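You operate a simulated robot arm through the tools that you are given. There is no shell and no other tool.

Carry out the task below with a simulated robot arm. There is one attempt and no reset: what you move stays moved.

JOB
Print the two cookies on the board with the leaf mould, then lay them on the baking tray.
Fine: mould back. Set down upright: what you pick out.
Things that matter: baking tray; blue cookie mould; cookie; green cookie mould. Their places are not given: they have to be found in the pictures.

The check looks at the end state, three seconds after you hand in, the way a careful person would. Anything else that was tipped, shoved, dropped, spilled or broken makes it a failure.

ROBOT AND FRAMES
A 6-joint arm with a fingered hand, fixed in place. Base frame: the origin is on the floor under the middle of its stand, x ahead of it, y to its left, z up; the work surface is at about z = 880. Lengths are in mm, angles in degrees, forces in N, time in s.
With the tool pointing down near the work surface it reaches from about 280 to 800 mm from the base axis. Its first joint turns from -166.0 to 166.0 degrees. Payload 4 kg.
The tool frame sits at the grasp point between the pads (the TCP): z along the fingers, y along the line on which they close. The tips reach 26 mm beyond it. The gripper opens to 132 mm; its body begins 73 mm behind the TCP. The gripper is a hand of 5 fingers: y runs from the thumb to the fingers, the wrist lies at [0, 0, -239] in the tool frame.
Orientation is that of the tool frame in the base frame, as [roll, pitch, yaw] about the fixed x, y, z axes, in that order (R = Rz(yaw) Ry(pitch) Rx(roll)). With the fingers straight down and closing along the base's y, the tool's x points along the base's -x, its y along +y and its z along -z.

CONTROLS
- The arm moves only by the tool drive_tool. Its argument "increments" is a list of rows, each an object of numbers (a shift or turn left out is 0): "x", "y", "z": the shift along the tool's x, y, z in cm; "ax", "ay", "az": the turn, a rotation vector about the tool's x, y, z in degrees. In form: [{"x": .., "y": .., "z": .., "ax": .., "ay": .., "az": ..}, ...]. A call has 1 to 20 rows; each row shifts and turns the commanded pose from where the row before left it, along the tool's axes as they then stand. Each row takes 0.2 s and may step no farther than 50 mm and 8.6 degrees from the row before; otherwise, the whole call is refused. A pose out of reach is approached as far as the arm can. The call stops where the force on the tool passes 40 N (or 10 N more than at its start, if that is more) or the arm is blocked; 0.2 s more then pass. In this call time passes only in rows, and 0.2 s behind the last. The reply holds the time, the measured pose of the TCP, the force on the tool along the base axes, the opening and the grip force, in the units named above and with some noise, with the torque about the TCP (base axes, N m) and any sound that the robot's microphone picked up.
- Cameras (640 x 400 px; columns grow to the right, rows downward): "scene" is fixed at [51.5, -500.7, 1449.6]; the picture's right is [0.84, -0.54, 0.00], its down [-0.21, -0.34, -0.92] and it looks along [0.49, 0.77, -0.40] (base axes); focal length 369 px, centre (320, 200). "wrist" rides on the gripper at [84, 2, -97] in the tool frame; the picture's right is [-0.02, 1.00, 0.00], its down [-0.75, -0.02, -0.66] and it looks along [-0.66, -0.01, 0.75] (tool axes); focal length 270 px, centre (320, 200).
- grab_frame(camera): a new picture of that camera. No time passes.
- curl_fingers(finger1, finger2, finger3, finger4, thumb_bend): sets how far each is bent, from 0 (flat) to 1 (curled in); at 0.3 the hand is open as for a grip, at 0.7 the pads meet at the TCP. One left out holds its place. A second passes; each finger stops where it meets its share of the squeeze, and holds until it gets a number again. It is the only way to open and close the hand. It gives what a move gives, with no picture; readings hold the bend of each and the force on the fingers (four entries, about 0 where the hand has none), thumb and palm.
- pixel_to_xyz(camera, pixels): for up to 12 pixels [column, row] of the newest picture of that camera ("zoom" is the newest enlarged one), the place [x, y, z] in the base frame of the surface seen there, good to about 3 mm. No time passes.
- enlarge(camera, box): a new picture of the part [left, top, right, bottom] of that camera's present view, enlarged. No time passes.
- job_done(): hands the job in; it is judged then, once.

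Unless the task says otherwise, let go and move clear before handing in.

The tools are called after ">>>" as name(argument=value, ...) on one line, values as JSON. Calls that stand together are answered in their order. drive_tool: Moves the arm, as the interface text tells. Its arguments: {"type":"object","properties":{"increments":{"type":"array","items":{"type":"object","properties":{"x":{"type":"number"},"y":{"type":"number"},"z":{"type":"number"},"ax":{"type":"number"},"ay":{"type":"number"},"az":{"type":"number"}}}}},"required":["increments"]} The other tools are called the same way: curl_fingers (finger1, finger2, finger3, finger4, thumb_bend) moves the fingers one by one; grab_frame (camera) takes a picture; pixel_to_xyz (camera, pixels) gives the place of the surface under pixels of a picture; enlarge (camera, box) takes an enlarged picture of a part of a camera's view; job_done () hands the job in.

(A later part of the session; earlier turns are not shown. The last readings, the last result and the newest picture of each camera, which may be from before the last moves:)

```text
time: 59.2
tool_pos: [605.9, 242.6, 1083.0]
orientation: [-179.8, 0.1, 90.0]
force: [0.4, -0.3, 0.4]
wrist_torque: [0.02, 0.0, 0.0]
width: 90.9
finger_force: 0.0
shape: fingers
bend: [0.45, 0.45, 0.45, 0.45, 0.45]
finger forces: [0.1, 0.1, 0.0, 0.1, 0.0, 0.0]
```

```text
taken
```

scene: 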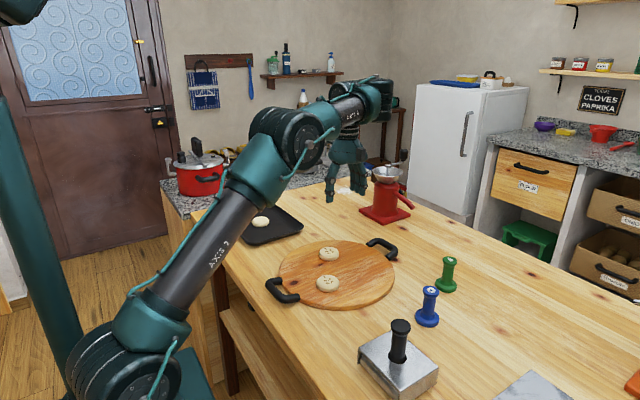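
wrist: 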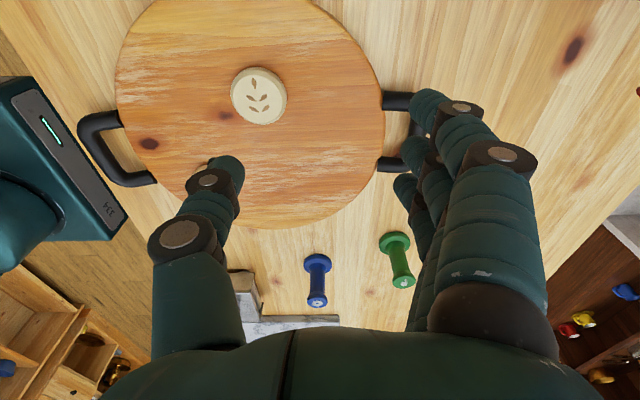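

The arm stopped short at (605,243,1083) with "out of reach" rows, so this orientation is near some joint limit. I'll test with smaller, slower steps.

>>> drive_tool(increments=[{"y": -1.0}, {}, {"y": -1.0}, {}])

>>> drive_tool(increments=[{"z": 1.0}, {}, {"z": 1.0}, {}])

```text
time: 60.2
tool_pos: [593.9, 248.1, 1092.4]
orientation: [-179.8, 0.1, 90.0]
force: [0.6, -1.9, -0.3]
wrist_torque: [0.03, 0.01, 0.0]
width: 90.6
finger_force: 0.1
shape: fingers
bend: [0.45, 0.45, 0.45, 0.45, 0.45]
finger forces: [0.0, 0.1, 0.0, 0.0, 0.0, 0.1]
out of reach, approached as far as the arm can: row 1, 3
```

```text
time: 61.2
tool_pos: [604.4, 251.4, 1081.3]
orientation: [-179.8, 0.1, 90.0]
force: [-0.1, 0.0, 0.5]
wrist_torque: [-0.02, 0.03, -0.02]
width: 91.0
finger_force: 0.0
shape: fingers
bend: [0.45, 0.45, 0.45, 0.45, 0.45]
finger forces: [0.0, 0.1, 0.0, 0.1, 0.0, 0.0]
out of reach, approached as far as the arm can: row 1, 3
```

Yaw 90° sits at a wrist limit, so turning the other way (yaw 270°, thumb on +x) should be mid-range. I'll rotate back through 180°.

>>> drive_tool(increments=[{"az": -8.4, "z": -0.2}, {"az": -8.4, "z": -0.2}, {"az": -8.4, "z": -0.2}, {"az": -8.4, "z": -0.2}, {"az": -8.4, "z": -0.2}, {"az": -8.4}, {"az": -8.4}, {"az": -8.4}, {"az": -8.4}, {"az": -8.4}, {"az": -8.4}, {"az": -8.4}, {"az": -8.4}, {"az": -8.4}, {"az": -8.4}, {"az": -8.4}, {"az": -8.4}, {"az": -8.4}, {"az": -8.4}, {}])

>>> drive_tool(increments=[{"az": -8.4}, {"az": -8.4}, {"az": -3.6}, {}])

>>> grab_frame(camera="scene")

>>> grab_frame(camera="wrist")

```text
time: 65.4
tool_pos: [603.0, 251.5, 1090.2]
orientation: [180.0, 0.1, -110.3]
force: [-0.7, -0.4, -0.2]
wrist_torque: [-0.02, 0.02, -0.02]
width: 90.9
finger_force: 0.1
shape: fingers
bend: [0.45, 0.45, 0.45, 0.45, 0.45]
finger forces: [0.2, 0.1, 0.0, 0.1, 0.0, 0.0]
```

```text
time: 66.4
tool_pos: [603.5, 251.8, 1091.3]
orientation: [180.0, 0.0, -89.9]
force: [-0.6, -0.4, -0.2]
wrist_torque: [-0.02, 0.0, 0.02]
width: 91.0
finger_force: 0.0
shape: fingers
bend: [0.45, 0.45, 0.45, 0.45, 0.45]
finger forces: [0.0, 0.0, 0.0, 0.0, 0.1, 0.0]
```

```text
taken
```

scene: 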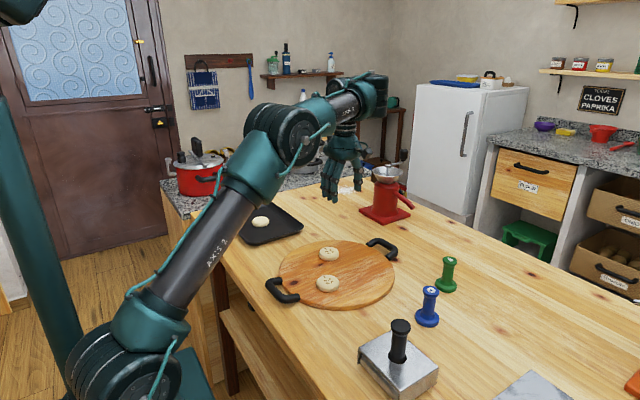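

```text
taken
```

wrist: 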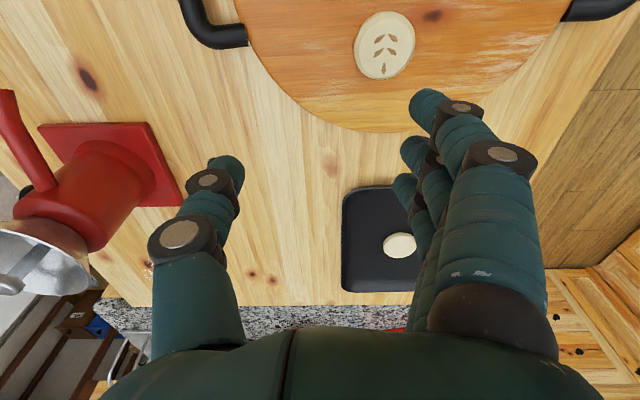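

Rotation to yaw 270° worked. Now I'll move toward the tray to look at its geometry and check that motion is unconstrained here.

>>> drive_tool(increments=[{"x": -2.96, "y": 2.46, "z": -0.6}, {"x": -2.96, "y": 2.46, "z": -0.6}, {"x": -2.96, "y": 2.46, "z": -0.6}, {"x": -2.96, "y": 2.46, "z": -0.6}, {"x": -2.96, "y": 2.46, "z": -0.6}, {}])

>>> grab_frame(camera="wrist")

>>> grab_frame(camera="scene")

```text
time: 67.8
tool_pos: [479.5, 401.7, 1120.7]
orientation: [-179.9, -0.1, -89.9]
force: [-0.4, -0.7, 0.0]
wrist_torque: [-0.02, -0.05, -0.02]
width: 90.7
finger_force: 0.1
shape: fingers
bend: [0.45, 0.45, 0.45, 0.45, 0.45]
finger forces: [0.0, 0.0, 0.0, 0.1, 0.1, 0.1]
```

```text
taken
```

wrist: 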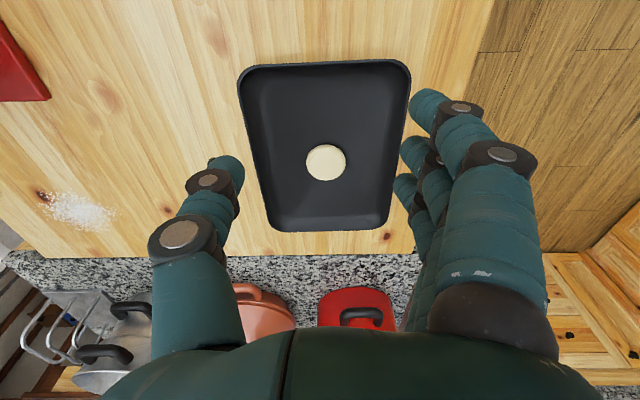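

```text
taken
```

scene: 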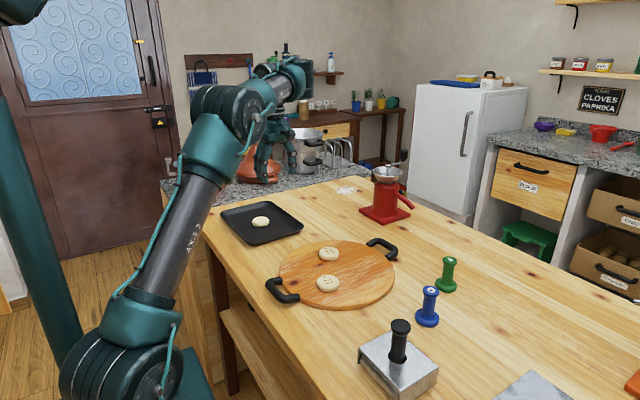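

Unconstrained now, and the whole tray is visible. Measuring its rim, floor and the existing cookie.

>>> pixel_to_xyz(camera="wrist", pixels=[[242, 70], [408, 68], [388, 225], [275, 226], [265, 80], [388, 80], [372, 205], [286, 205], [325, 160], [327, 90], [345, 195], [325, 66]])

>>> enlarge(camera="wrist", box=[220, 40, 430, 250])

```text
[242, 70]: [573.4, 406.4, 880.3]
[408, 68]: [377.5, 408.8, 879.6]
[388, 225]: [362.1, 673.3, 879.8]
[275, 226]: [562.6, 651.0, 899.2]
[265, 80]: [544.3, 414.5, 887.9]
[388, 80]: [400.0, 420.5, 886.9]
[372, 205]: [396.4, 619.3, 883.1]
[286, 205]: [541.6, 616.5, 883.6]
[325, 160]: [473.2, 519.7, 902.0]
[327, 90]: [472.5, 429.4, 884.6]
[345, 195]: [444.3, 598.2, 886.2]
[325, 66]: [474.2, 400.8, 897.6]
```

```text
1.90 times, centred on (325, 145) of wrist
```

zoom: 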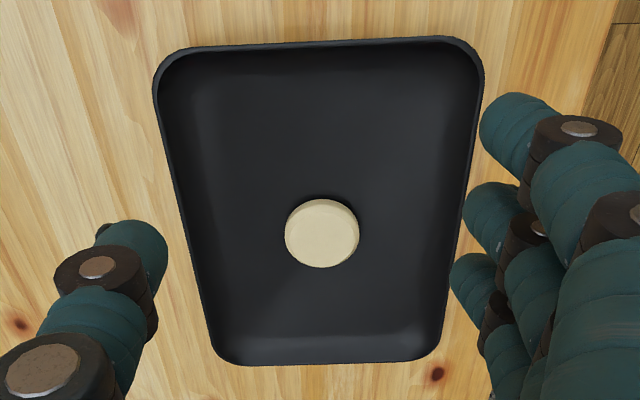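

The tray floor spans about x 395–550 and y 418–635, with the existing cookie at about (473,524). To shrink the hand's footprint I'll test in free air curling the outer fingers fully.

>>> curl_fingers(finger1=1.0, finger4=1.0)

>>> grab_frame(camera="wrist")

>>> enlarge(camera="scene", box=[220, 100, 320, 200])

```text
time: 68.8
tool_pos: [478.4, 400.2, 1120.9]
orientation: [180.0, 0.0, -90.0]
force: [-0.1, -0.2, 0.4]
wrist_torque: [-0.01, 0.02, -0.03]
width: 55.1
finger_force: 0.1
shape: fingers
bend: [1.0, 0.45, 0.45, 1.0, 0.45]
finger forces: [0.0, 0.1, 0.0, 0.0, 0.0, 0.1]
```

```text
taken
```

wrist: 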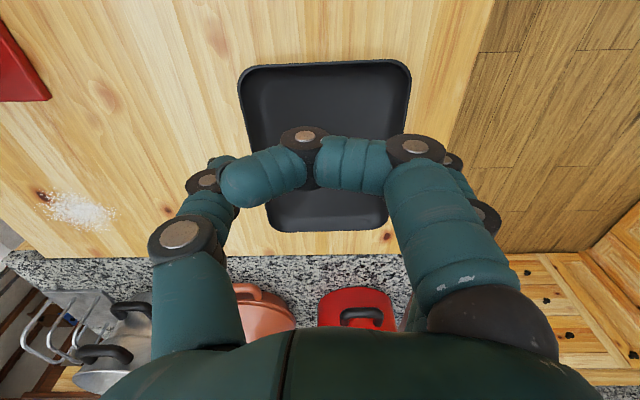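

```text
4.00 times, centred on (270, 150) of scene
```

zoom: 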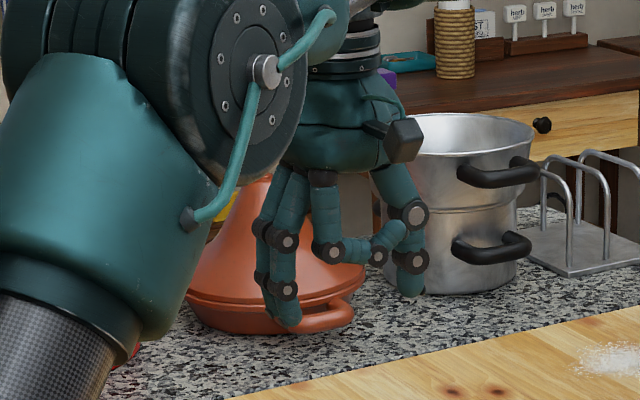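

Curled outer fingers sit about 45 mm above the fingertips, so they clear everything; I'll use that for the low work. Now I'll open them for a clear view and go above cookie B.

>>> curl_fingers(finger1=0.4, finger2=0.4, finger3=0.4, finger4=0.4, thumb_bend=0.4)

>>> drive_tool(increments=[{"x": 3.54, "y": -1.29, "z": 1.82}, {"x": 3.54, "y": -1.29, "z": 1.82}, {"x": 3.54, "y": -1.29, "z": 1.82}, {"x": 3.54, "y": -1.29, "z": 1.82}, {"x": 3.54, "y": -1.29, "z": 1.82}, {}])

>>> grab_frame(camera="wrist")

>>> enlarge(camera="wrist", box=[260, 80, 380, 170])

```text
time: 69.8
tool_pos: [479.0, 400.4, 1121.2]
orientation: [180.0, -0.1, -90.0]
force: [-0.7, -1.1, -0.3]
wrist_torque: [0.0, 0.0, 0.0]
width: 106.2
finger_force: 0.0
shape: fingers
bend: [0.4, 0.4, 0.4, 0.4, 0.4]
finger forces: [0.0, 0.1, 0.0, 0.1, 0.0, 0.0]
```

```text
time: 71.2
tool_pos: [597.6, 252.7, 1086.4]
orientation: [179.7, -0.1, -90.1]
force: [-0.5, 0.0, 0.1]
wrist_torque: [-0.01, 0.01, 0.0]
width: 106.2
finger_force: 0.0
shape: fingers
bend: [0.4, 0.4, 0.4, 0.4, 0.4]
finger forces: [0.1, 0.1, 0.0, 0.1, 0.0, 0.0]
out of reach, approached as far as the arm can: row 1, 2, 3, 4, 5
```

```text
taken
```

wrist: 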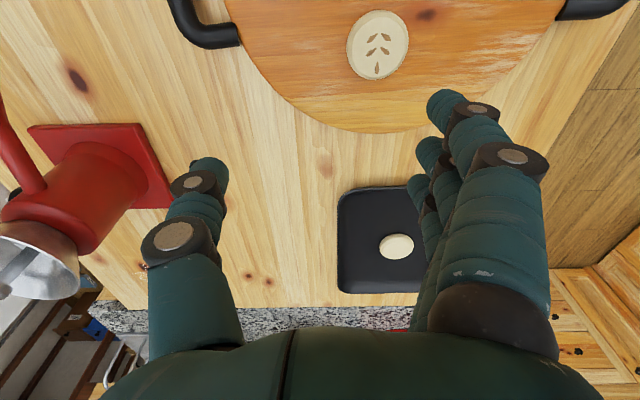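

```text
4.44 times, centred on (320, 125) of wrist
```

zoom: 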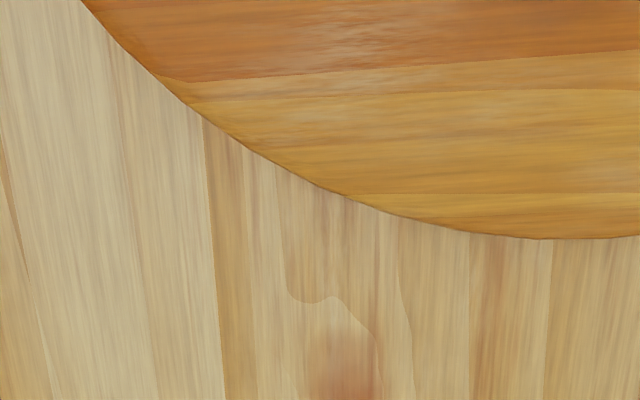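

The arm is again stopped at (598,253,1086) as if held on a fixed shell. I'll look at the arm's joints to understand why.

>>> grab_frame(camera="scene")

>>> enlarge(camera="scene", box=[60, 50, 420, 400])

>>> enlarge(camera="scene", box=[220, 60, 420, 200])

```text
taken
```

scene: 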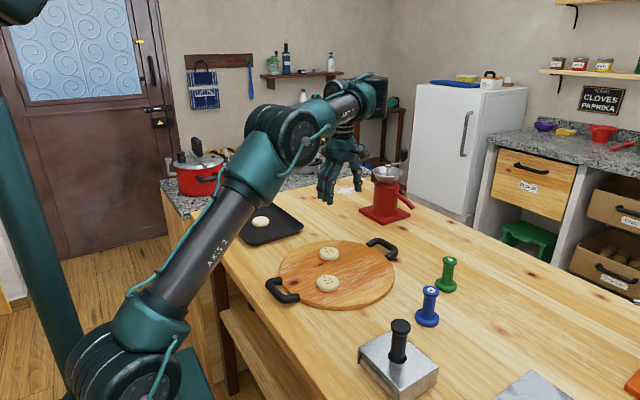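

```text
1.14 times, centred on (240, 225) of scene
```

zoom: 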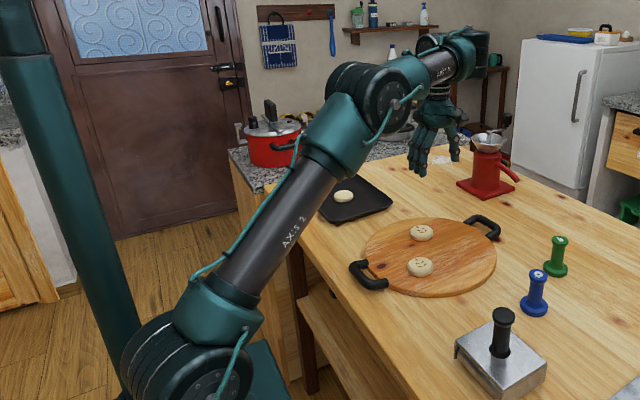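

```text
2.86 times, centred on (320, 130) of scene
```

zoom: 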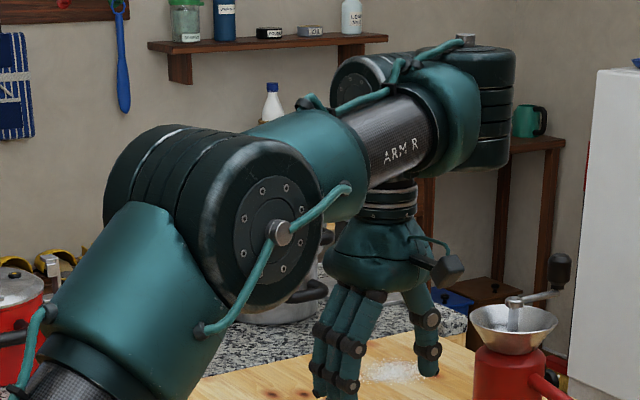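

The arm's wrist looks different from the start: the black drum at zoom (490,100) seems rolled. I'll zoom in closer on it.

>>> enlarge(camera="scene", box=[310, 60, 410, 140])

>>> pixel_to_xyz(camera="scene", pixels=[[376, 85], [382, 95], [345, 90], [300, 135], [240, 190], [150, 320], [130, 370], [350, 130], [320, 105], [370, 110]])

```text
5.00 times, centred on (360, 100) of scene
```

zoom: 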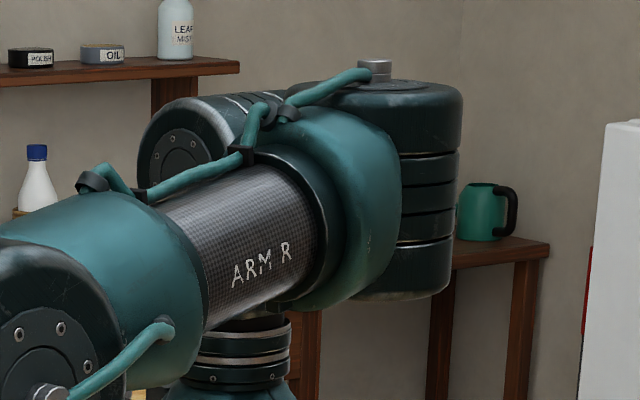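

```text
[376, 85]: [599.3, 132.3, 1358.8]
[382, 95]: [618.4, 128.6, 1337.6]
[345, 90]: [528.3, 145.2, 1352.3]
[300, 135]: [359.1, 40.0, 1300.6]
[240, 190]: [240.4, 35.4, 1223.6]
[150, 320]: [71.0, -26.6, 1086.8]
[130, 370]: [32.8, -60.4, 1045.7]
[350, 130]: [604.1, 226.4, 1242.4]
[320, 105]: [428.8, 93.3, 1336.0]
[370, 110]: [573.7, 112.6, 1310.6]
```

I'll sample points along the arm to work out its current wrist configuration.

>>> pixel_to_xyz(camera="zoom", pixels=[[100, 300], [240, 250], [340, 200], [430, 130], [430, 220], [420, 280], [180, 160], [215, 110], [410, 90], [240, 340], [240, 375], [380, 240]])

>>> enlarge(camera="scene", box=[320, 70, 400, 170])

```text
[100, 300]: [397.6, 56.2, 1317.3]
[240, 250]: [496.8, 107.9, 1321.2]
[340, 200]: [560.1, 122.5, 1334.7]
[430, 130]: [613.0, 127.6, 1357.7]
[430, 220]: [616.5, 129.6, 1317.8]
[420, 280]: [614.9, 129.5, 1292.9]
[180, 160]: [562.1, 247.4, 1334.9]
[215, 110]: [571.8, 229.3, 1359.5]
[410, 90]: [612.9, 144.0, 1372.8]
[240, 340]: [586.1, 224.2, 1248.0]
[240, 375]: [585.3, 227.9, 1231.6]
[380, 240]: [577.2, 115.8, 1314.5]
```

```text
4.00 times, centred on (360, 120) of scene
```

zoom: 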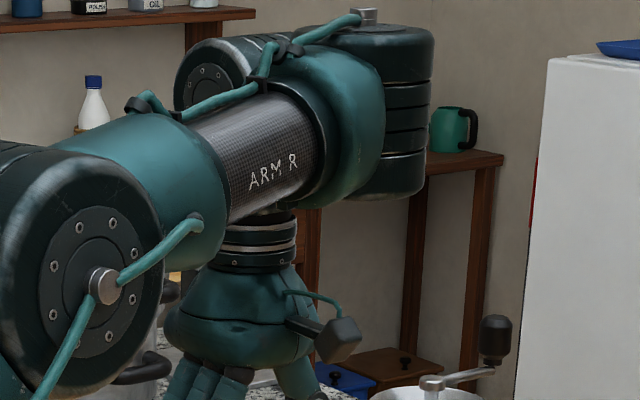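

The wrist is at a singular configuration: forearm horizontal, with the wrist link swung sideways by my earlier sideways tilt near full reach. I'll lean the hand 16° sideways, sweep that lean round to forward, then straighten, which should swing the wrist link back in line.

>>> drive_tool(increments=[{"ax": -2.6, "ay": -7.57}, {"ax": -2.6, "ay": -7.57}, {}])

>>> enlarge(camera="scene", box=[220, 50, 440, 220])

```text
time: 72.0
tool_pos: [595.3, 249.4, 1084.6]
orientation: [174.8, 15.1, -90.8]
force: [0.8, -0.1, 0.0]
wrist_torque: [-0.01, 0.05, 0.02]
width: 106.5
finger_force: 0.1
shape: fingers
bend: [0.4, 0.4, 0.4, 0.4, 0.4]
finger forces: [0.1, 0.0, 0.0, 0.0, 0.1, 0.1]
out of reach, approached as far as the arm can: row 2
```

```text
2.35 times, centred on (330, 135) of scene
```

zoom: 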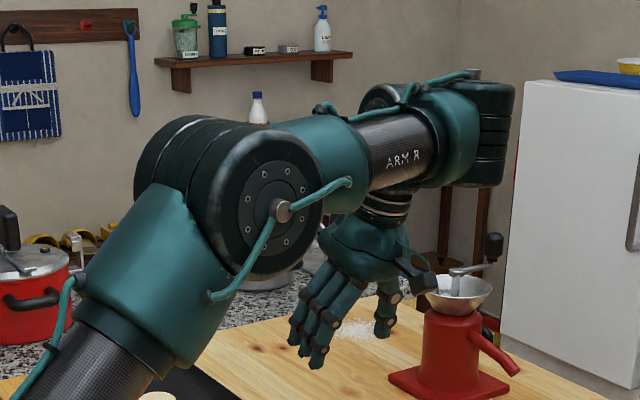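

The lean is as intended with fingers to the left. Now sweeping the lean direction from sideways to forward.

>>> drive_tool(increments=[{"ax": 3.95, "ay": -0.82}, {"ax": 4.03, "ay": 0.19}, {}])

>>> drive_tool(increments=[{"ax": 3.86, "ay": 1.2}, {"ax": 3.43, "ay": 2.13}, {}])

>>> enlarge(camera="scene", box=[220, 50, 440, 220])

```text
time: 72.8
tool_pos: [594.7, 249.0, 1085.0]
orientation: [-177.3, 15.7, -90.6]
force: [-1.2, -1.4, 0.3]
wrist_torque: [-0.04, -0.02, -0.01]
width: 106.5
finger_force: 0.0
shape: fingers
bend: [0.4, 0.4, 0.4, 0.4, 0.4]
finger forces: [0.0, 0.0, 0.1, 0.0, 0.0, 0.0]
```

```text
time: 73.6
tool_pos: [595.8, 249.4, 1084.5]
orientation: [-170.1, 12.5, -91.2]
force: [0.1, 1.1, 0.6]
wrist_torque: [-0.02, -0.01, -0.02]
width: 106.4
finger_force: 0.0
shape: fingers
bend: [0.4, 0.4, 0.4, 0.4, 0.4]
finger forces: [0.0, 0.0, 0.1, 0.0, 0.0, 0.0]
```

```text
2.35 times, centred on (330, 135) of scene
```

zoom: 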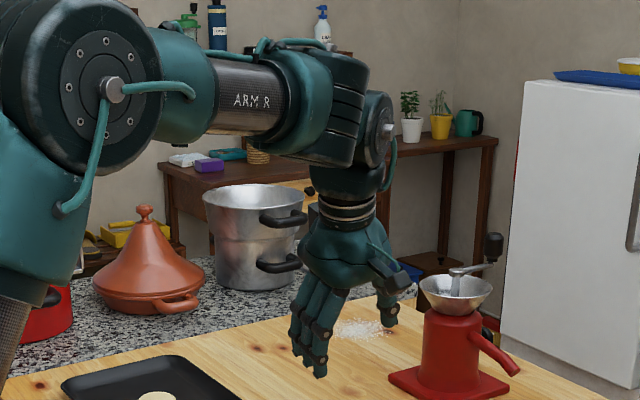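

The elbow has lifted and the wrist link is swinging outward, as intended. Finishing the sweep and straightening.

>>> drive_tool(increments=[{"ax": 2.79, "ay": 2.92}, {"ax": 1.97, "ay": 3.52}, {}, {"ax": -7.42, "ay": 3.0}, {"ax": -7.42, "ay": 3.0}, {}])

>>> enlarge(camera="scene", box=[220, 50, 440, 220])

>>> grab_frame(camera="wrist")

```text
time: 75.0
tool_pos: [596.9, 248.4, 1085.1]
orientation: [179.4, 0.1, -93.3]
force: [-1.1, 0.6, 0.6]
wrist_torque: [-0.01, -0.01, 0.0]
width: 106.7
finger_force: 0.0
shape: fingers
bend: [0.4, 0.4, 0.4, 0.4, 0.4]
finger forces: [0.0, 0.1, 0.0, 0.1, 0.0, 0.0]
```

```text
2.35 times, centred on (330, 135) of scene
```

zoom: 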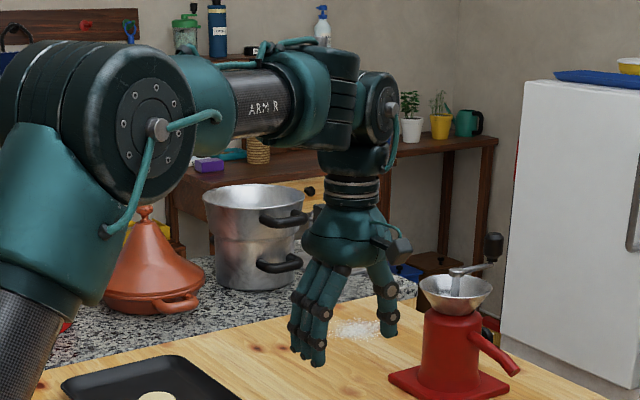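

```text
taken
```

wrist: 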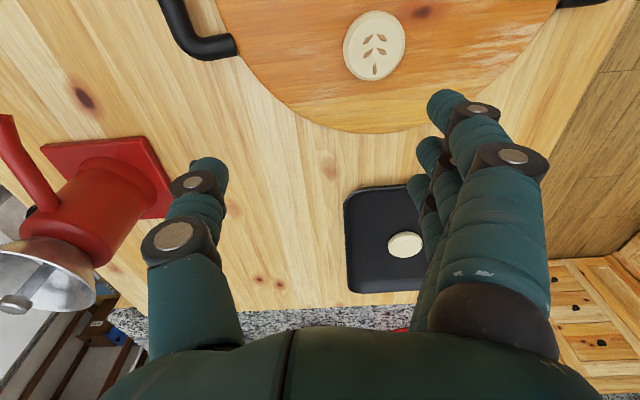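

The wrist is back in its normal configuration. Small yaw correction, then over cookie B.

>>> drive_tool(increments=[{"az": -3.3, "ax": 0.6}, {"x": 0.83, "y": 1.8, "z": 2.5}, {"x": 0.83, "y": 1.8, "z": 2.5}, {"x": 0.84, "y": 1.8, "z": 2.5}, {}])

>>> grab_frame(camera="wrist")

>>> enlarge(camera="wrist", box=[240, 40, 400, 160])

```text
time: 76.2
tool_pos: [541.1, 225.3, 1009.7]
orientation: [-179.9, 0.3, -90.0]
force: [0.5, 0.3, 0.6]
wrist_torque: [0.0, 0.03, 0.01]
width: 106.4
finger_force: 0.0
shape: fingers
bend: [0.4, 0.4, 0.4, 0.4, 0.4]
finger forces: [0.0, 0.0, 0.0, 0.0, 0.0, 0.1]
```

```text
taken
```

wrist: 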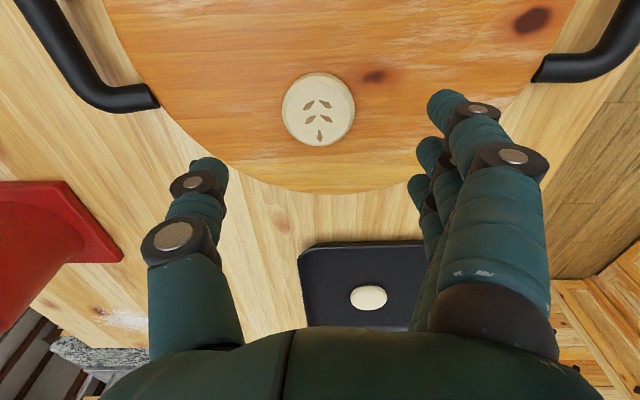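

```text
3.33 times, centred on (320, 100) of wrist
```

zoom: 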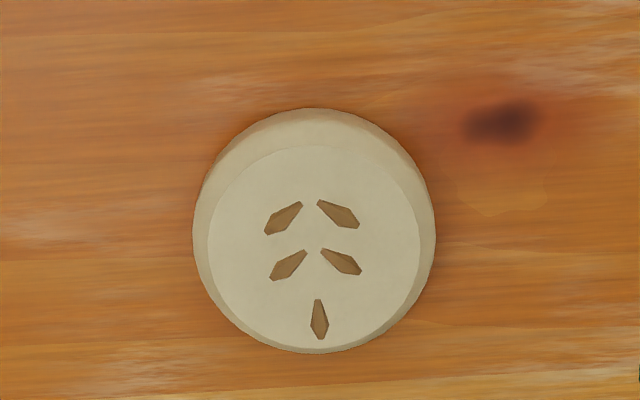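

Reach is fine now, and cookie B's full leaf print is visible, centred at about (542,226.7). I'll align, tilt 3.5° to level thumb and fingertips, set the pre-grip shape and check tip heights.

>>> drive_tool(increments=[{"x": -0.14, "y": -0.1, "ax": -3.5}, {"z": 2.0}, {"z": 2.0}, {}])

>>> curl_fingers(finger1=1.0, finger2=0.5, finger3=0.5, finger4=1.0, thumb_bend=0.5)

>>> enlarge(camera="scene", box=[280, 180, 380, 270])

>>> grab_frame(camera="wrist")

```text
time: 77.2
tool_pos: [540.3, 225.3, 969.9]
orientation: [176.6, 0.2, -90.1]
force: [0.6, 0.8, -0.1]
wrist_torque: [0.02, 0.01, 0.01]
width: 106.7
finger_force: 0.0
shape: fingers
bend: [0.4, 0.4, 0.4, 0.4, 0.4]
finger forces: [0.0, 0.1, 0.0, 0.1, 0.0, 0.1]
```

```text
time: 78.2
tool_pos: [539.6, 226.6, 970.3]
orientation: [176.6, 0.2, -90.0]
force: [-0.4, -0.2, -0.8]
wrist_torque: [0.04, 0.0, 0.02]
width: 53.0
finger_force: 0.1
shape: fingers
bend: [1.0, 0.5, 0.5, 1.0, 0.5]
finger forces: [0.1, 0.1, 0.0, 0.0, 0.1, 0.0]
```

```text
4.44 times, centred on (330, 225) of scene
```

zoom: 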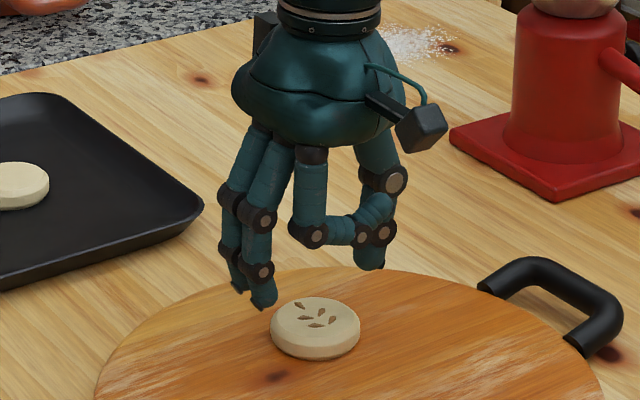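

```text
taken
```

wrist: 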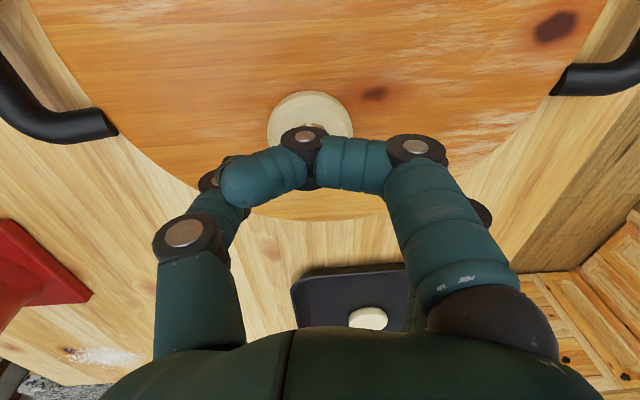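

Now measuring the fingertip and thumb-tip heights directly.

>>> enlarge(camera="scene", box=[280, 180, 380, 270])

>>> pixel_to_xyz(camera="zoom", pixels=[[262, 302], [258, 290], [238, 286], [370, 265], [370, 250], [315, 245], [345, 240], [275, 330], [357, 325], [316, 305]])

```text
4.44 times, centred on (330, 225) of scene
```

zoom: 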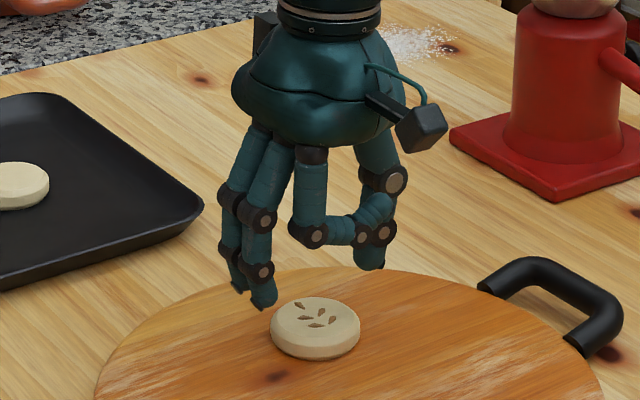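

```text
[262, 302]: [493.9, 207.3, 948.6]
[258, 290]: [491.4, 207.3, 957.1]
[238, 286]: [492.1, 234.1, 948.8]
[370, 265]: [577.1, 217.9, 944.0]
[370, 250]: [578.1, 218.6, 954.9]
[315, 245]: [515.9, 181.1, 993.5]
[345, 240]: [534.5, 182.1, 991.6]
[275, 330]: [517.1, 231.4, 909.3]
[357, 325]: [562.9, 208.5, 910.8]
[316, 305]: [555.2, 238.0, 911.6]
```

Tips sit 25–27 mm below the TCP and are nearly level. I'll lower so they end about 3 mm above the board, beside the cookie.

>>> drive_tool(increments=[{"y": -0.105, "z": 0.9}, {"y": -0.105, "z": 0.9}, {"y": -0.105, "z": 0.9}, {"y": -0.105, "z": 0.9}, {"y": -0.02, "z": 0.3}, {"y": -0.02, "z": 0.3}, {}])

>>> enlarge(camera="scene", box=[290, 200, 370, 280])

>>> pixel_to_xyz(camera="zoom", pixels=[[320, 250], [265, 290], [270, 275], [400, 245]])

>>> grab_frame(camera="wrist")

```text
time: 79.9
tool_pos: [544.7, 225.6, 932.4]
orientation: [177.1, 0.4, -90.0]
force: [-0.5, -0.7, 8.3]
wrist_torque: [-0.09, -0.32, -0.08]
width: 52.3
finger_force: 4.0
shape: fingers
bend: [1.0, 0.5, 0.5, 1.0, 0.5]
finger forces: [0.1, 0.1, 0.1, 0.0, 7.8, 0.1]
stopped in row 7: the force on the tool passed its limit at 42 N (the readings are from after the stop); the commanded pose is now the measured one
```

```text
5.00 times, centred on (330, 240) of scene
```

zoom: 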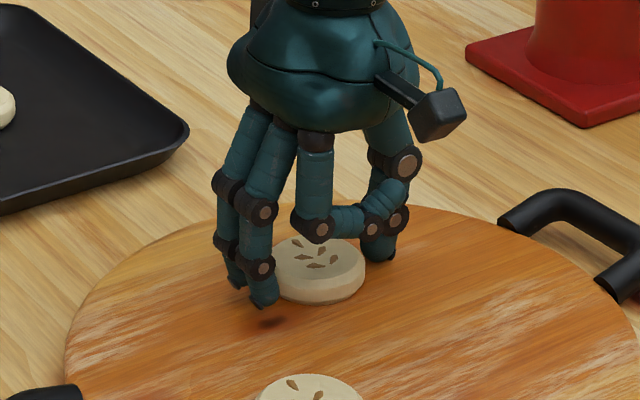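

```text
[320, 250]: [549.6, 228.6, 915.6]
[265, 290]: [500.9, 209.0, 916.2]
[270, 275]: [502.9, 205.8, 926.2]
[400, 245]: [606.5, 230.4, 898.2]
```

```text
taken
```

wrist: 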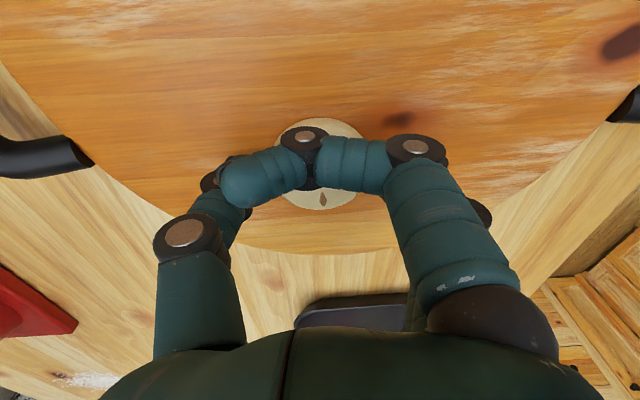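

The torque reading places the contact at x≈583, so the thumb tip touched the bare board while the fingertips are still about 10 mm up. I'll raise 8 mm and undo the 3.5° tilt.

>>> drive_tool(increments=[{"z": -0.4}, {"z": -0.4}, {"ax": 3.0}, {}])

>>> enlarge(camera="scene", box=[300, 210, 360, 270])

>>> pixel_to_xyz(camera="zoom", pixels=[[225, 330], [225, 340], [235, 300], [190, 290], [430, 265], [440, 240], [400, 265]])

```text
time: 80.9
tool_pos: [544.6, 226.7, 939.2]
orientation: [-179.9, 0.3, -89.9]
force: [-0.4, 0.3, -0.3]
wrist_torque: [0.02, -0.01, 0.02]
width: 52.6
finger_force: 0.0
shape: fingers
bend: [1.0, 0.5, 0.5, 1.0, 0.5]
finger forces: [0.0, 0.0, 0.0, 0.0, 0.0, 0.0]
```

```text
6.67 times, centred on (330, 240) of scene
```

zoom: 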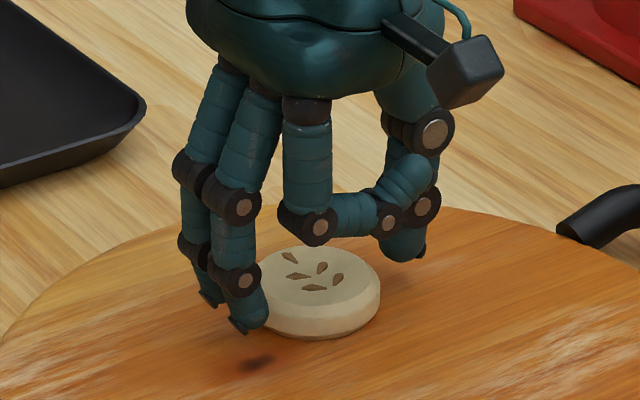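

```text
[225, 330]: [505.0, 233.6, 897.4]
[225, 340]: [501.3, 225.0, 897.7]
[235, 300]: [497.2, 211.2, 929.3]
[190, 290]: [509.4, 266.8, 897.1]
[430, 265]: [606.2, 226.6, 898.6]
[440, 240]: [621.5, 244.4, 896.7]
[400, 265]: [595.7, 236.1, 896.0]
```

>>> pixel_to_xyz(camera="zoom", pixels=[[250, 325], [240, 328], [258, 318], [250, 310], [205, 297], [215, 300], [400, 255], [395, 258], [410, 250], [422, 250]])

```text
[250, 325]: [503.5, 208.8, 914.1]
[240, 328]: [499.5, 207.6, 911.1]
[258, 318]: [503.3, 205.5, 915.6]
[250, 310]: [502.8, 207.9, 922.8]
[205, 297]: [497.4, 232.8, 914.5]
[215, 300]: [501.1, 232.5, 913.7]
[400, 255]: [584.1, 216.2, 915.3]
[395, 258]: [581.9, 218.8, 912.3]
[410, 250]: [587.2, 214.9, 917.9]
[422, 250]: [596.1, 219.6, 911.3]
```

Both tips are now level at about 29 mm below the TCP. I'll centre (−2 mm x) and lower 9 mm.

>>> drive_tool(increments=[{"y": 0.1, "z": 0.2}, {"y": 0.1, "z": 0.2}, {"z": 0.2}, {"z": 0.15}, {"z": 0.15}, {}])

>>> enlarge(camera="scene", box=[300, 210, 360, 270])

```text
time: 82.3
tool_pos: [542.3, 225.6, 930.1]
orientation: [179.8, 0.4, -90.0]
force: [-0.1, 0.3, 0.0]
wrist_torque: [-0.01, 0.0, 0.01]
width: 52.6
finger_force: 0.1
shape: fingers
bend: [1.0, 0.5, 0.5, 1.0, 0.5]
finger forces: [0.1, 0.0, 0.0, 0.0, 0.0, 0.0]
```

```text
6.67 times, centred on (330, 240) of scene
```

zoom: 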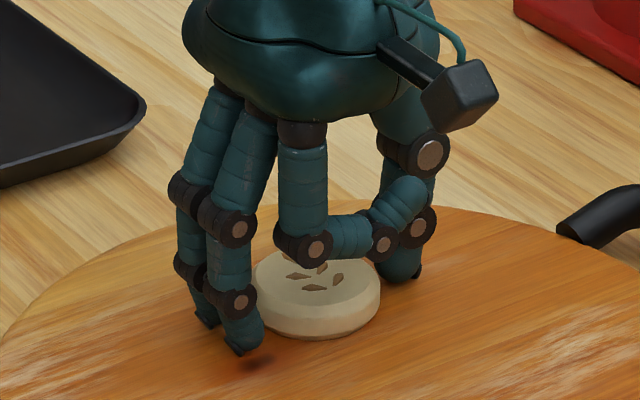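

In place beside the cookie with no contact force. Closing gently in small steps.

>>> curl_fingers(finger2=0.55, finger3=0.55, thumb_bend=0.55)

>>> enlarge(camera="scene", box=[300, 210, 360, 270])

```text
time: 83.3
tool_pos: [542.8, 225.8, 930.5]
orientation: [180.0, 0.4, -90.0]
force: [-0.3, -0.7, 0.5]
wrist_torque: [0.0, 0.01, 0.01]
width: 50.3
finger_force: 1.3
shape: fingers
bend: [1.0, 0.54, 0.54, 1.0, 0.54]
finger forces: [0.1, 0.3, 0.7, 0.1, 1.1, 0.0]
```

```text
6.67 times, centred on (330, 240) of scene
```

zoom: 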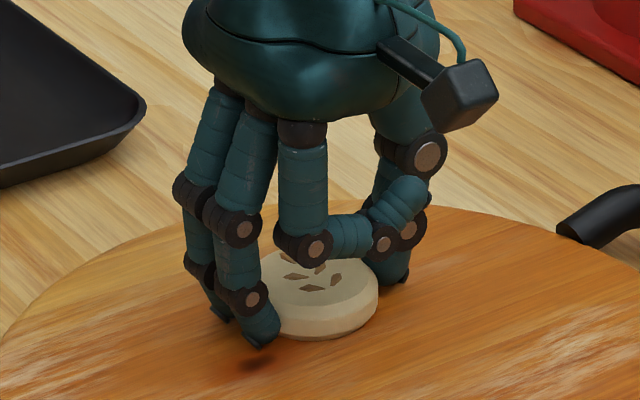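

Light contact on all three (about 1 N) at bend 0.54. Tightening a little.

>>> curl_fingers(finger2=0.59, finger3=0.59, thumb_bend=0.59)

>>> enlarge(camera="scene", box=[300, 210, 360, 270])

```text
time: 84.3
tool_pos: [543.4, 226.8, 930.0]
orientation: [179.9, 0.4, -90.0]
force: [-0.3, -1.0, -1.1]
wrist_torque: [0.0, -0.02, -0.02]
width: 49.8
finger_force: 5.8
shape: fingers
bend: [1.0, 0.55, 0.55, 1.0, 0.56]
finger forces: [0.0, 2.8, 3.3, 0.1, 5.8, 0.1]
```

```text
6.67 times, centred on (330, 240) of scene
```

zoom: 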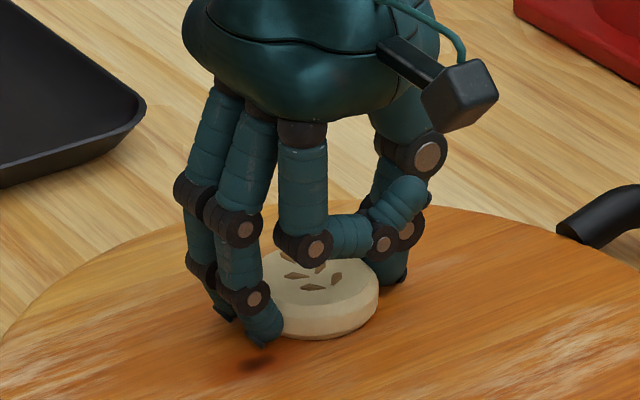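

Grip about 6 N, balanced 2.8+3.3 against 5.8. Lifting 15 mm to test the hold.

>>> drive_tool(increments=[{"z": -0.3}, {"z": -0.5}, {"z": -0.7}, {}])

>>> enlarge(camera="scene", box=[300, 200, 360, 260])

```text
time: 85.3
tool_pos: [544.5, 227.0, 945.1]
orientation: [-179.9, 0.3, -90.0]
force: [-0.3, 1.0, 0.0]
wrist_torque: [-0.02, 0.03, 0.01]
width: 50.1
finger_force: 7.1
shape: fingers
bend: [1.0, 0.55, 0.55, 1.0, 0.56]
finger forces: [0.0, 2.7, 3.2, 0.1, 5.8, 0.1]
```

```text
6.67 times, centred on (330, 230) of scene
```

zoom: 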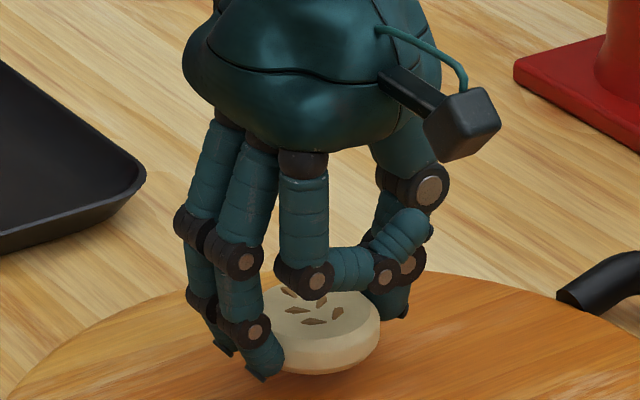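

Cookie B is lifted level and held. I'll raise it and carry it gently to the far free area of the tray, around (460,596).

>>> drive_tool(increments=[{"z": -1.0}, {"z": -2.0}, {"z": -2.0}, {"z": -0.5}, {}])

>>> drive_tool(increments=[{"x": -1.4, "y": 0.32}, {"x": -2.84, "y": 0.646}, {"x": -2.84, "y": 0.646}, {"x": -2.84, "y": 0.646}, {"x": -2.84, "y": 0.646}, {"x": -2.84, "y": 0.646}, {"x": -2.84, "y": 0.646}, {"x": -2.84, "y": 0.646}, {"x": -2.84, "y": 0.646}, {"x": -2.84, "y": 0.646}, {"x": -2.84, "y": 0.646}, {"x": -2.84, "y": 0.646}, {"x": -1.4, "y": 0.32}, {}])

>>> grab_frame(camera="scene")

>>> grab_frame(camera="wrist")

```text
time: 86.5
tool_pos: [543.6, 226.2, 1000.2]
orientation: [180.0, 0.4, -90.0]
force: [0.6, -0.7, -1.6]
wrist_torque: [0.04, -0.03, -0.03]
width: 49.9
finger_force: 5.8
shape: fingers
bend: [1.0, 0.55, 0.55, 1.0, 0.56]
finger forces: [0.1, 2.7, 3.3, 0.0, 5.9, 0.0]
```

```text
time: 89.5
tool_pos: [467.1, 566.6, 1002.5]
orientation: [180.0, 0.4, -90.0]
force: [-0.1, 0.8, -1.1]
wrist_torque: [0.0, 0.0, -0.03]
width: 50.0
finger_force: 5.3
shape: fingers
bend: [1.0, 0.55, 0.55, 1.0, 0.56]
finger forces: [0.0, 2.7, 3.1, 0.1, 5.8, 0.1]
```

```text
taken
```

scene: 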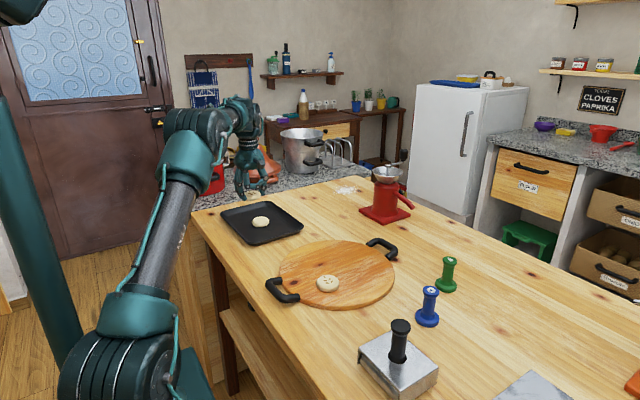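

```text
taken
```

wrist: 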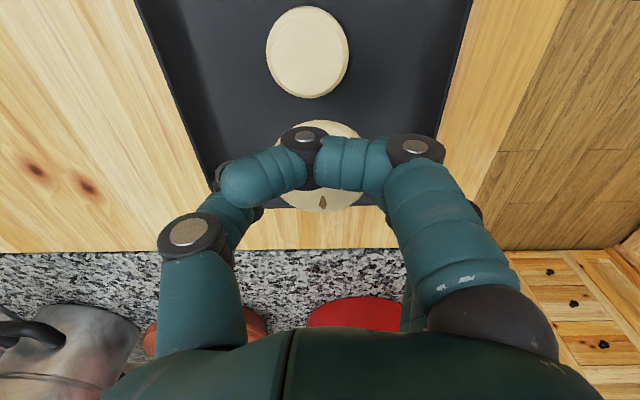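

Cookie B is still level in the grip. I'll move the last 30 mm and descend over the tray, then check from the scene camera.

>>> drive_tool(increments=[{"x": -1.5, "y": 0.35}, {"x": -1.45, "y": 0.35}, {"z": 2.0}, {"z": 2.0}, {"z": 1.5}, {"z": 1.0}, {}])

>>> enlarge(camera="scene", box=[200, 150, 320, 250])

>>> grab_frame(camera="wrist")

```text
time: 91.1
tool_pos: [458.7, 597.1, 936.6]
orientation: [179.9, 0.4, -90.1]
force: [-0.1, 0.1, -0.3]
wrist_torque: [-0.02, 0.0, -0.02]
width: 50.4
finger_force: 5.6
shape: fingers
bend: [1.0, 0.55, 0.55, 1.0, 0.56]
finger forces: [0.1, 2.6, 3.1, 0.0, 5.6, 0.1]
```

```text
4.00 times, centred on (260, 200) of scene
```

zoom: 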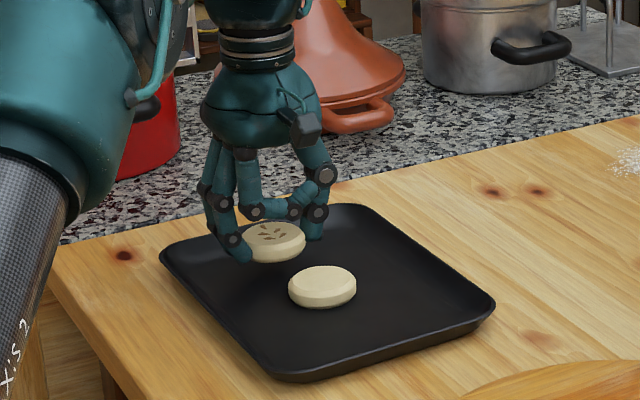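

```text
taken
```

wrist: 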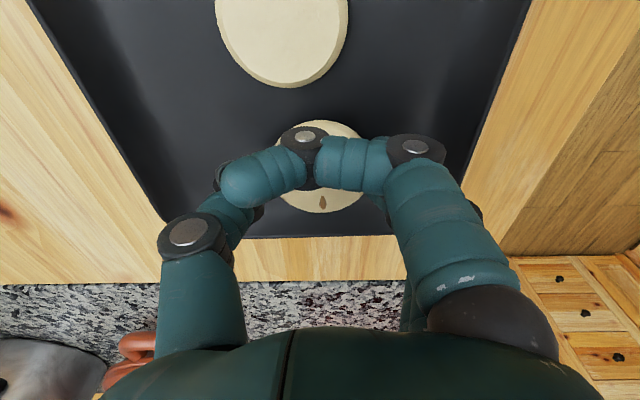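

Good placement: clear of the existing cookie and the far wall. Descending to near the tray floor.

>>> drive_tool(increments=[{"z": 0.4}, {"z": 0.4}, {"z": 0.3}, {"z": 0.2}, {}])

>>> enlarge(camera="scene", box=[230, 190, 300, 240])

```text
time: 92.3
tool_pos: [458.3, 595.5, 923.8]
orientation: [-179.9, 0.4, -89.9]
force: [0.6, 0.5, 0.0]
wrist_torque: [0.0, -0.03, -0.01]
width: 49.9
finger_force: 5.8
shape: fingers
bend: [1.0, 0.55, 0.55, 1.0, 0.56]
finger forces: [0.0, 2.6, 3.1, 0.0, 5.5, 0.0]
```

```text
8.00 times, centred on (265, 215) of scene
```

zoom: 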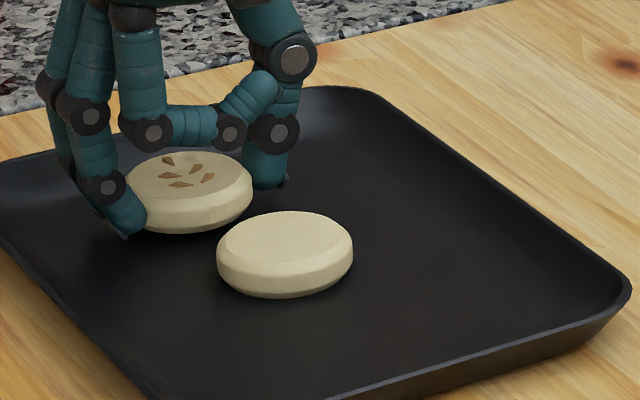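

>>> drive_tool(increments=[{"z": 0.1}, {"z": 0.1}, {"z": 0.1}, {}])

```text
time: 93.3
tool_pos: [457.4, 595.0, 920.7]
orientation: [180.0, 0.4, -90.0]
force: [0.5, 0.7, -0.3]
wrist_torque: [-0.02, -0.06, 0.01]
width: 50.0
finger_force: 5.7
shape: fingers
bend: [1.0, 0.55, 0.55, 1.0, 0.56]
finger forces: [0.0, 2.7, 3.1, 0.0, 5.6, 0.0]
```

>>> drive_tool(increments=[{"z": 0.1}, {"z": 0.1}, {}])

>>> enlarge(camera="scene", box=[230, 190, 300, 240])

```text
time: 94.1
tool_pos: [459.3, 596.7, 920.2]
orientation: [180.0, 0.5, -90.0]
force: [-0.1, -0.9, -0.4]
wrist_torque: [0.0, 0.02, -0.03]
width: 50.0
finger_force: 5.9
shape: fingers
bend: [1.0, 0.55, 0.55, 1.0, 0.56]
finger forces: [0.0, 2.6, 3.0, 0.1, 5.5, 0.0]
```

```text
8.00 times, centred on (265, 215) of scene
```

zoom: 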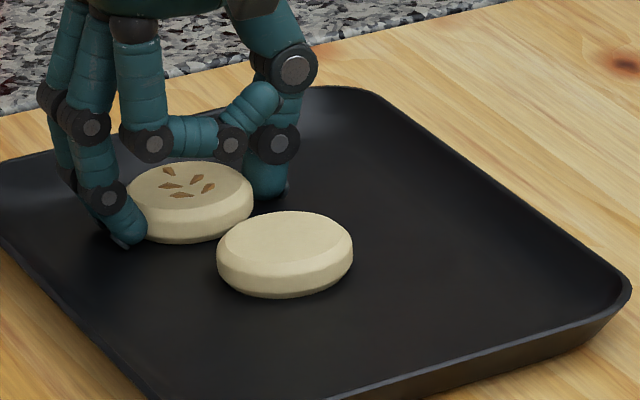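

>>> drive_tool(increments=[{"z": 0.1}, {"z": 0.1}, {}])

```text
time: 94.9
tool_pos: [459.0, 596.0, 917.6]
orientation: [179.9, 0.4, -90.0]
force: [-0.5, -0.9, 7.5]
wrist_torque: [-0.05, -0.06, -0.02]
width: 49.8
finger_force: 7.9
shape: fingers
bend: [1.0, 0.55, 0.55, 1.0, 0.57]
finger forces: [0.1, 3.9, 3.4, 0.1, 9.9, 0.1]
```

Contact with the tray floor (7.5 N). I'll ease up 1 mm and open gently.

>>> drive_tool(increments=[{"z": -0.1}, {}])

>>> curl_fingers(finger2=0.51, finger3=0.51, thumb_bend=0.52)

>>> enlarge(camera="scene", box=[230, 190, 300, 240])

```text
time: 95.5
tool_pos: [457.5, 597.2, 916.4]
orientation: [179.8, 0.3, -90.0]
force: [-0.6, 0.5, 2.4]
wrist_torque: [-0.04, 0.0, 0.0]
width: 49.6
finger_force: 6.6
shape: fingers
bend: [1.0, 0.55, 0.55, 1.0, 0.57]
finger forces: [0.0, 2.7, 3.2, 0.0, 6.8, 0.0]
```

```text
time: 96.5
tool_pos: [458.4, 595.7, 918.4]
orientation: [180.0, 0.3, -90.0]
force: [-2.3, -0.8, 5.4]
wrist_torque: [0.0, -0.19, -0.01]
width: 51.0
finger_force: 3.4
shape: fingers
bend: [1.0, 0.51, 0.51, 1.0, 0.53]
finger forces: [0.0, 0.0, 0.0, 0.0, 6.1, 0.0]
```

```text
8.00 times, centred on (265, 215) of scene
```

zoom: 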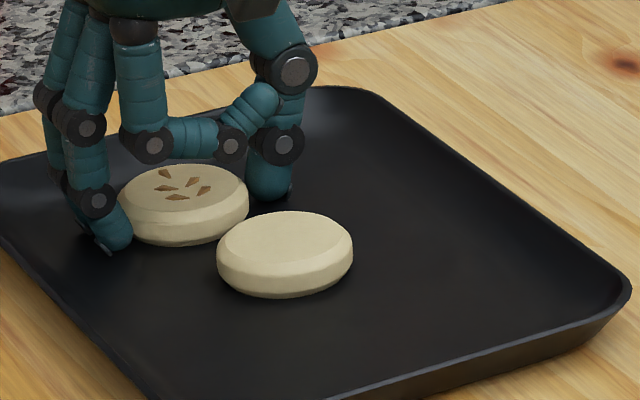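

The fingers are free and the thumb tip is touching the tray floor. I'll rise a few millimetres while finishing the opening.

>>> drive_tool(increments=[{"z": -0.2}, {"z": -0.2}, {}])

>>> curl_fingers(finger2=0.48, finger3=0.48, thumb_bend=0.49)

>>> enlarge(camera="scene", box=[230, 190, 300, 240])

```text
time: 97.3
tool_pos: [457.5, 595.0, 922.0]
orientation: [179.9, 0.3, -90.0]
force: [-0.8, 0.4, 0.0]
wrist_torque: [0.05, -0.01, 0.01]
width: 51.5
finger_force: 0.1
shape: fingers
bend: [1.0, 0.51, 0.51, 1.0, 0.52]
finger forces: [0.1, 0.0, 0.0, 0.0, 0.1, 0.1]
```

```text
time: 98.3
tool_pos: [457.3, 595.8, 922.5]
orientation: [179.9, 0.4, -90.0]
force: [-0.4, -0.3, -0.4]
wrist_torque: [0.04, 0.0, 0.0]
width: 53.1
finger_force: 0.0
shape: fingers
bend: [1.0, 0.48, 0.48, 1.0, 0.49]
finger forces: [0.1, 0.0, 0.1, 0.0, 0.1, 0.0]
```

```text
8.00 times, centred on (265, 215) of scene
```

zoom: 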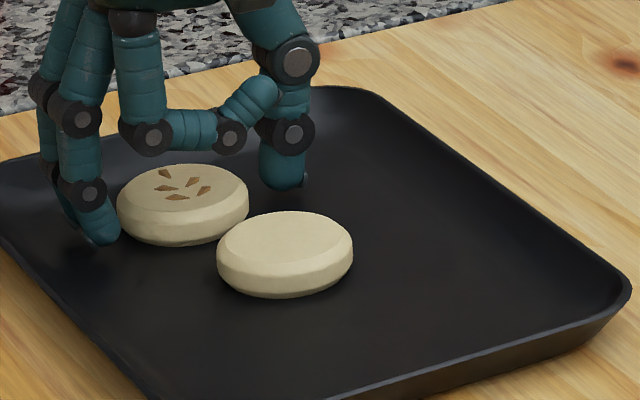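

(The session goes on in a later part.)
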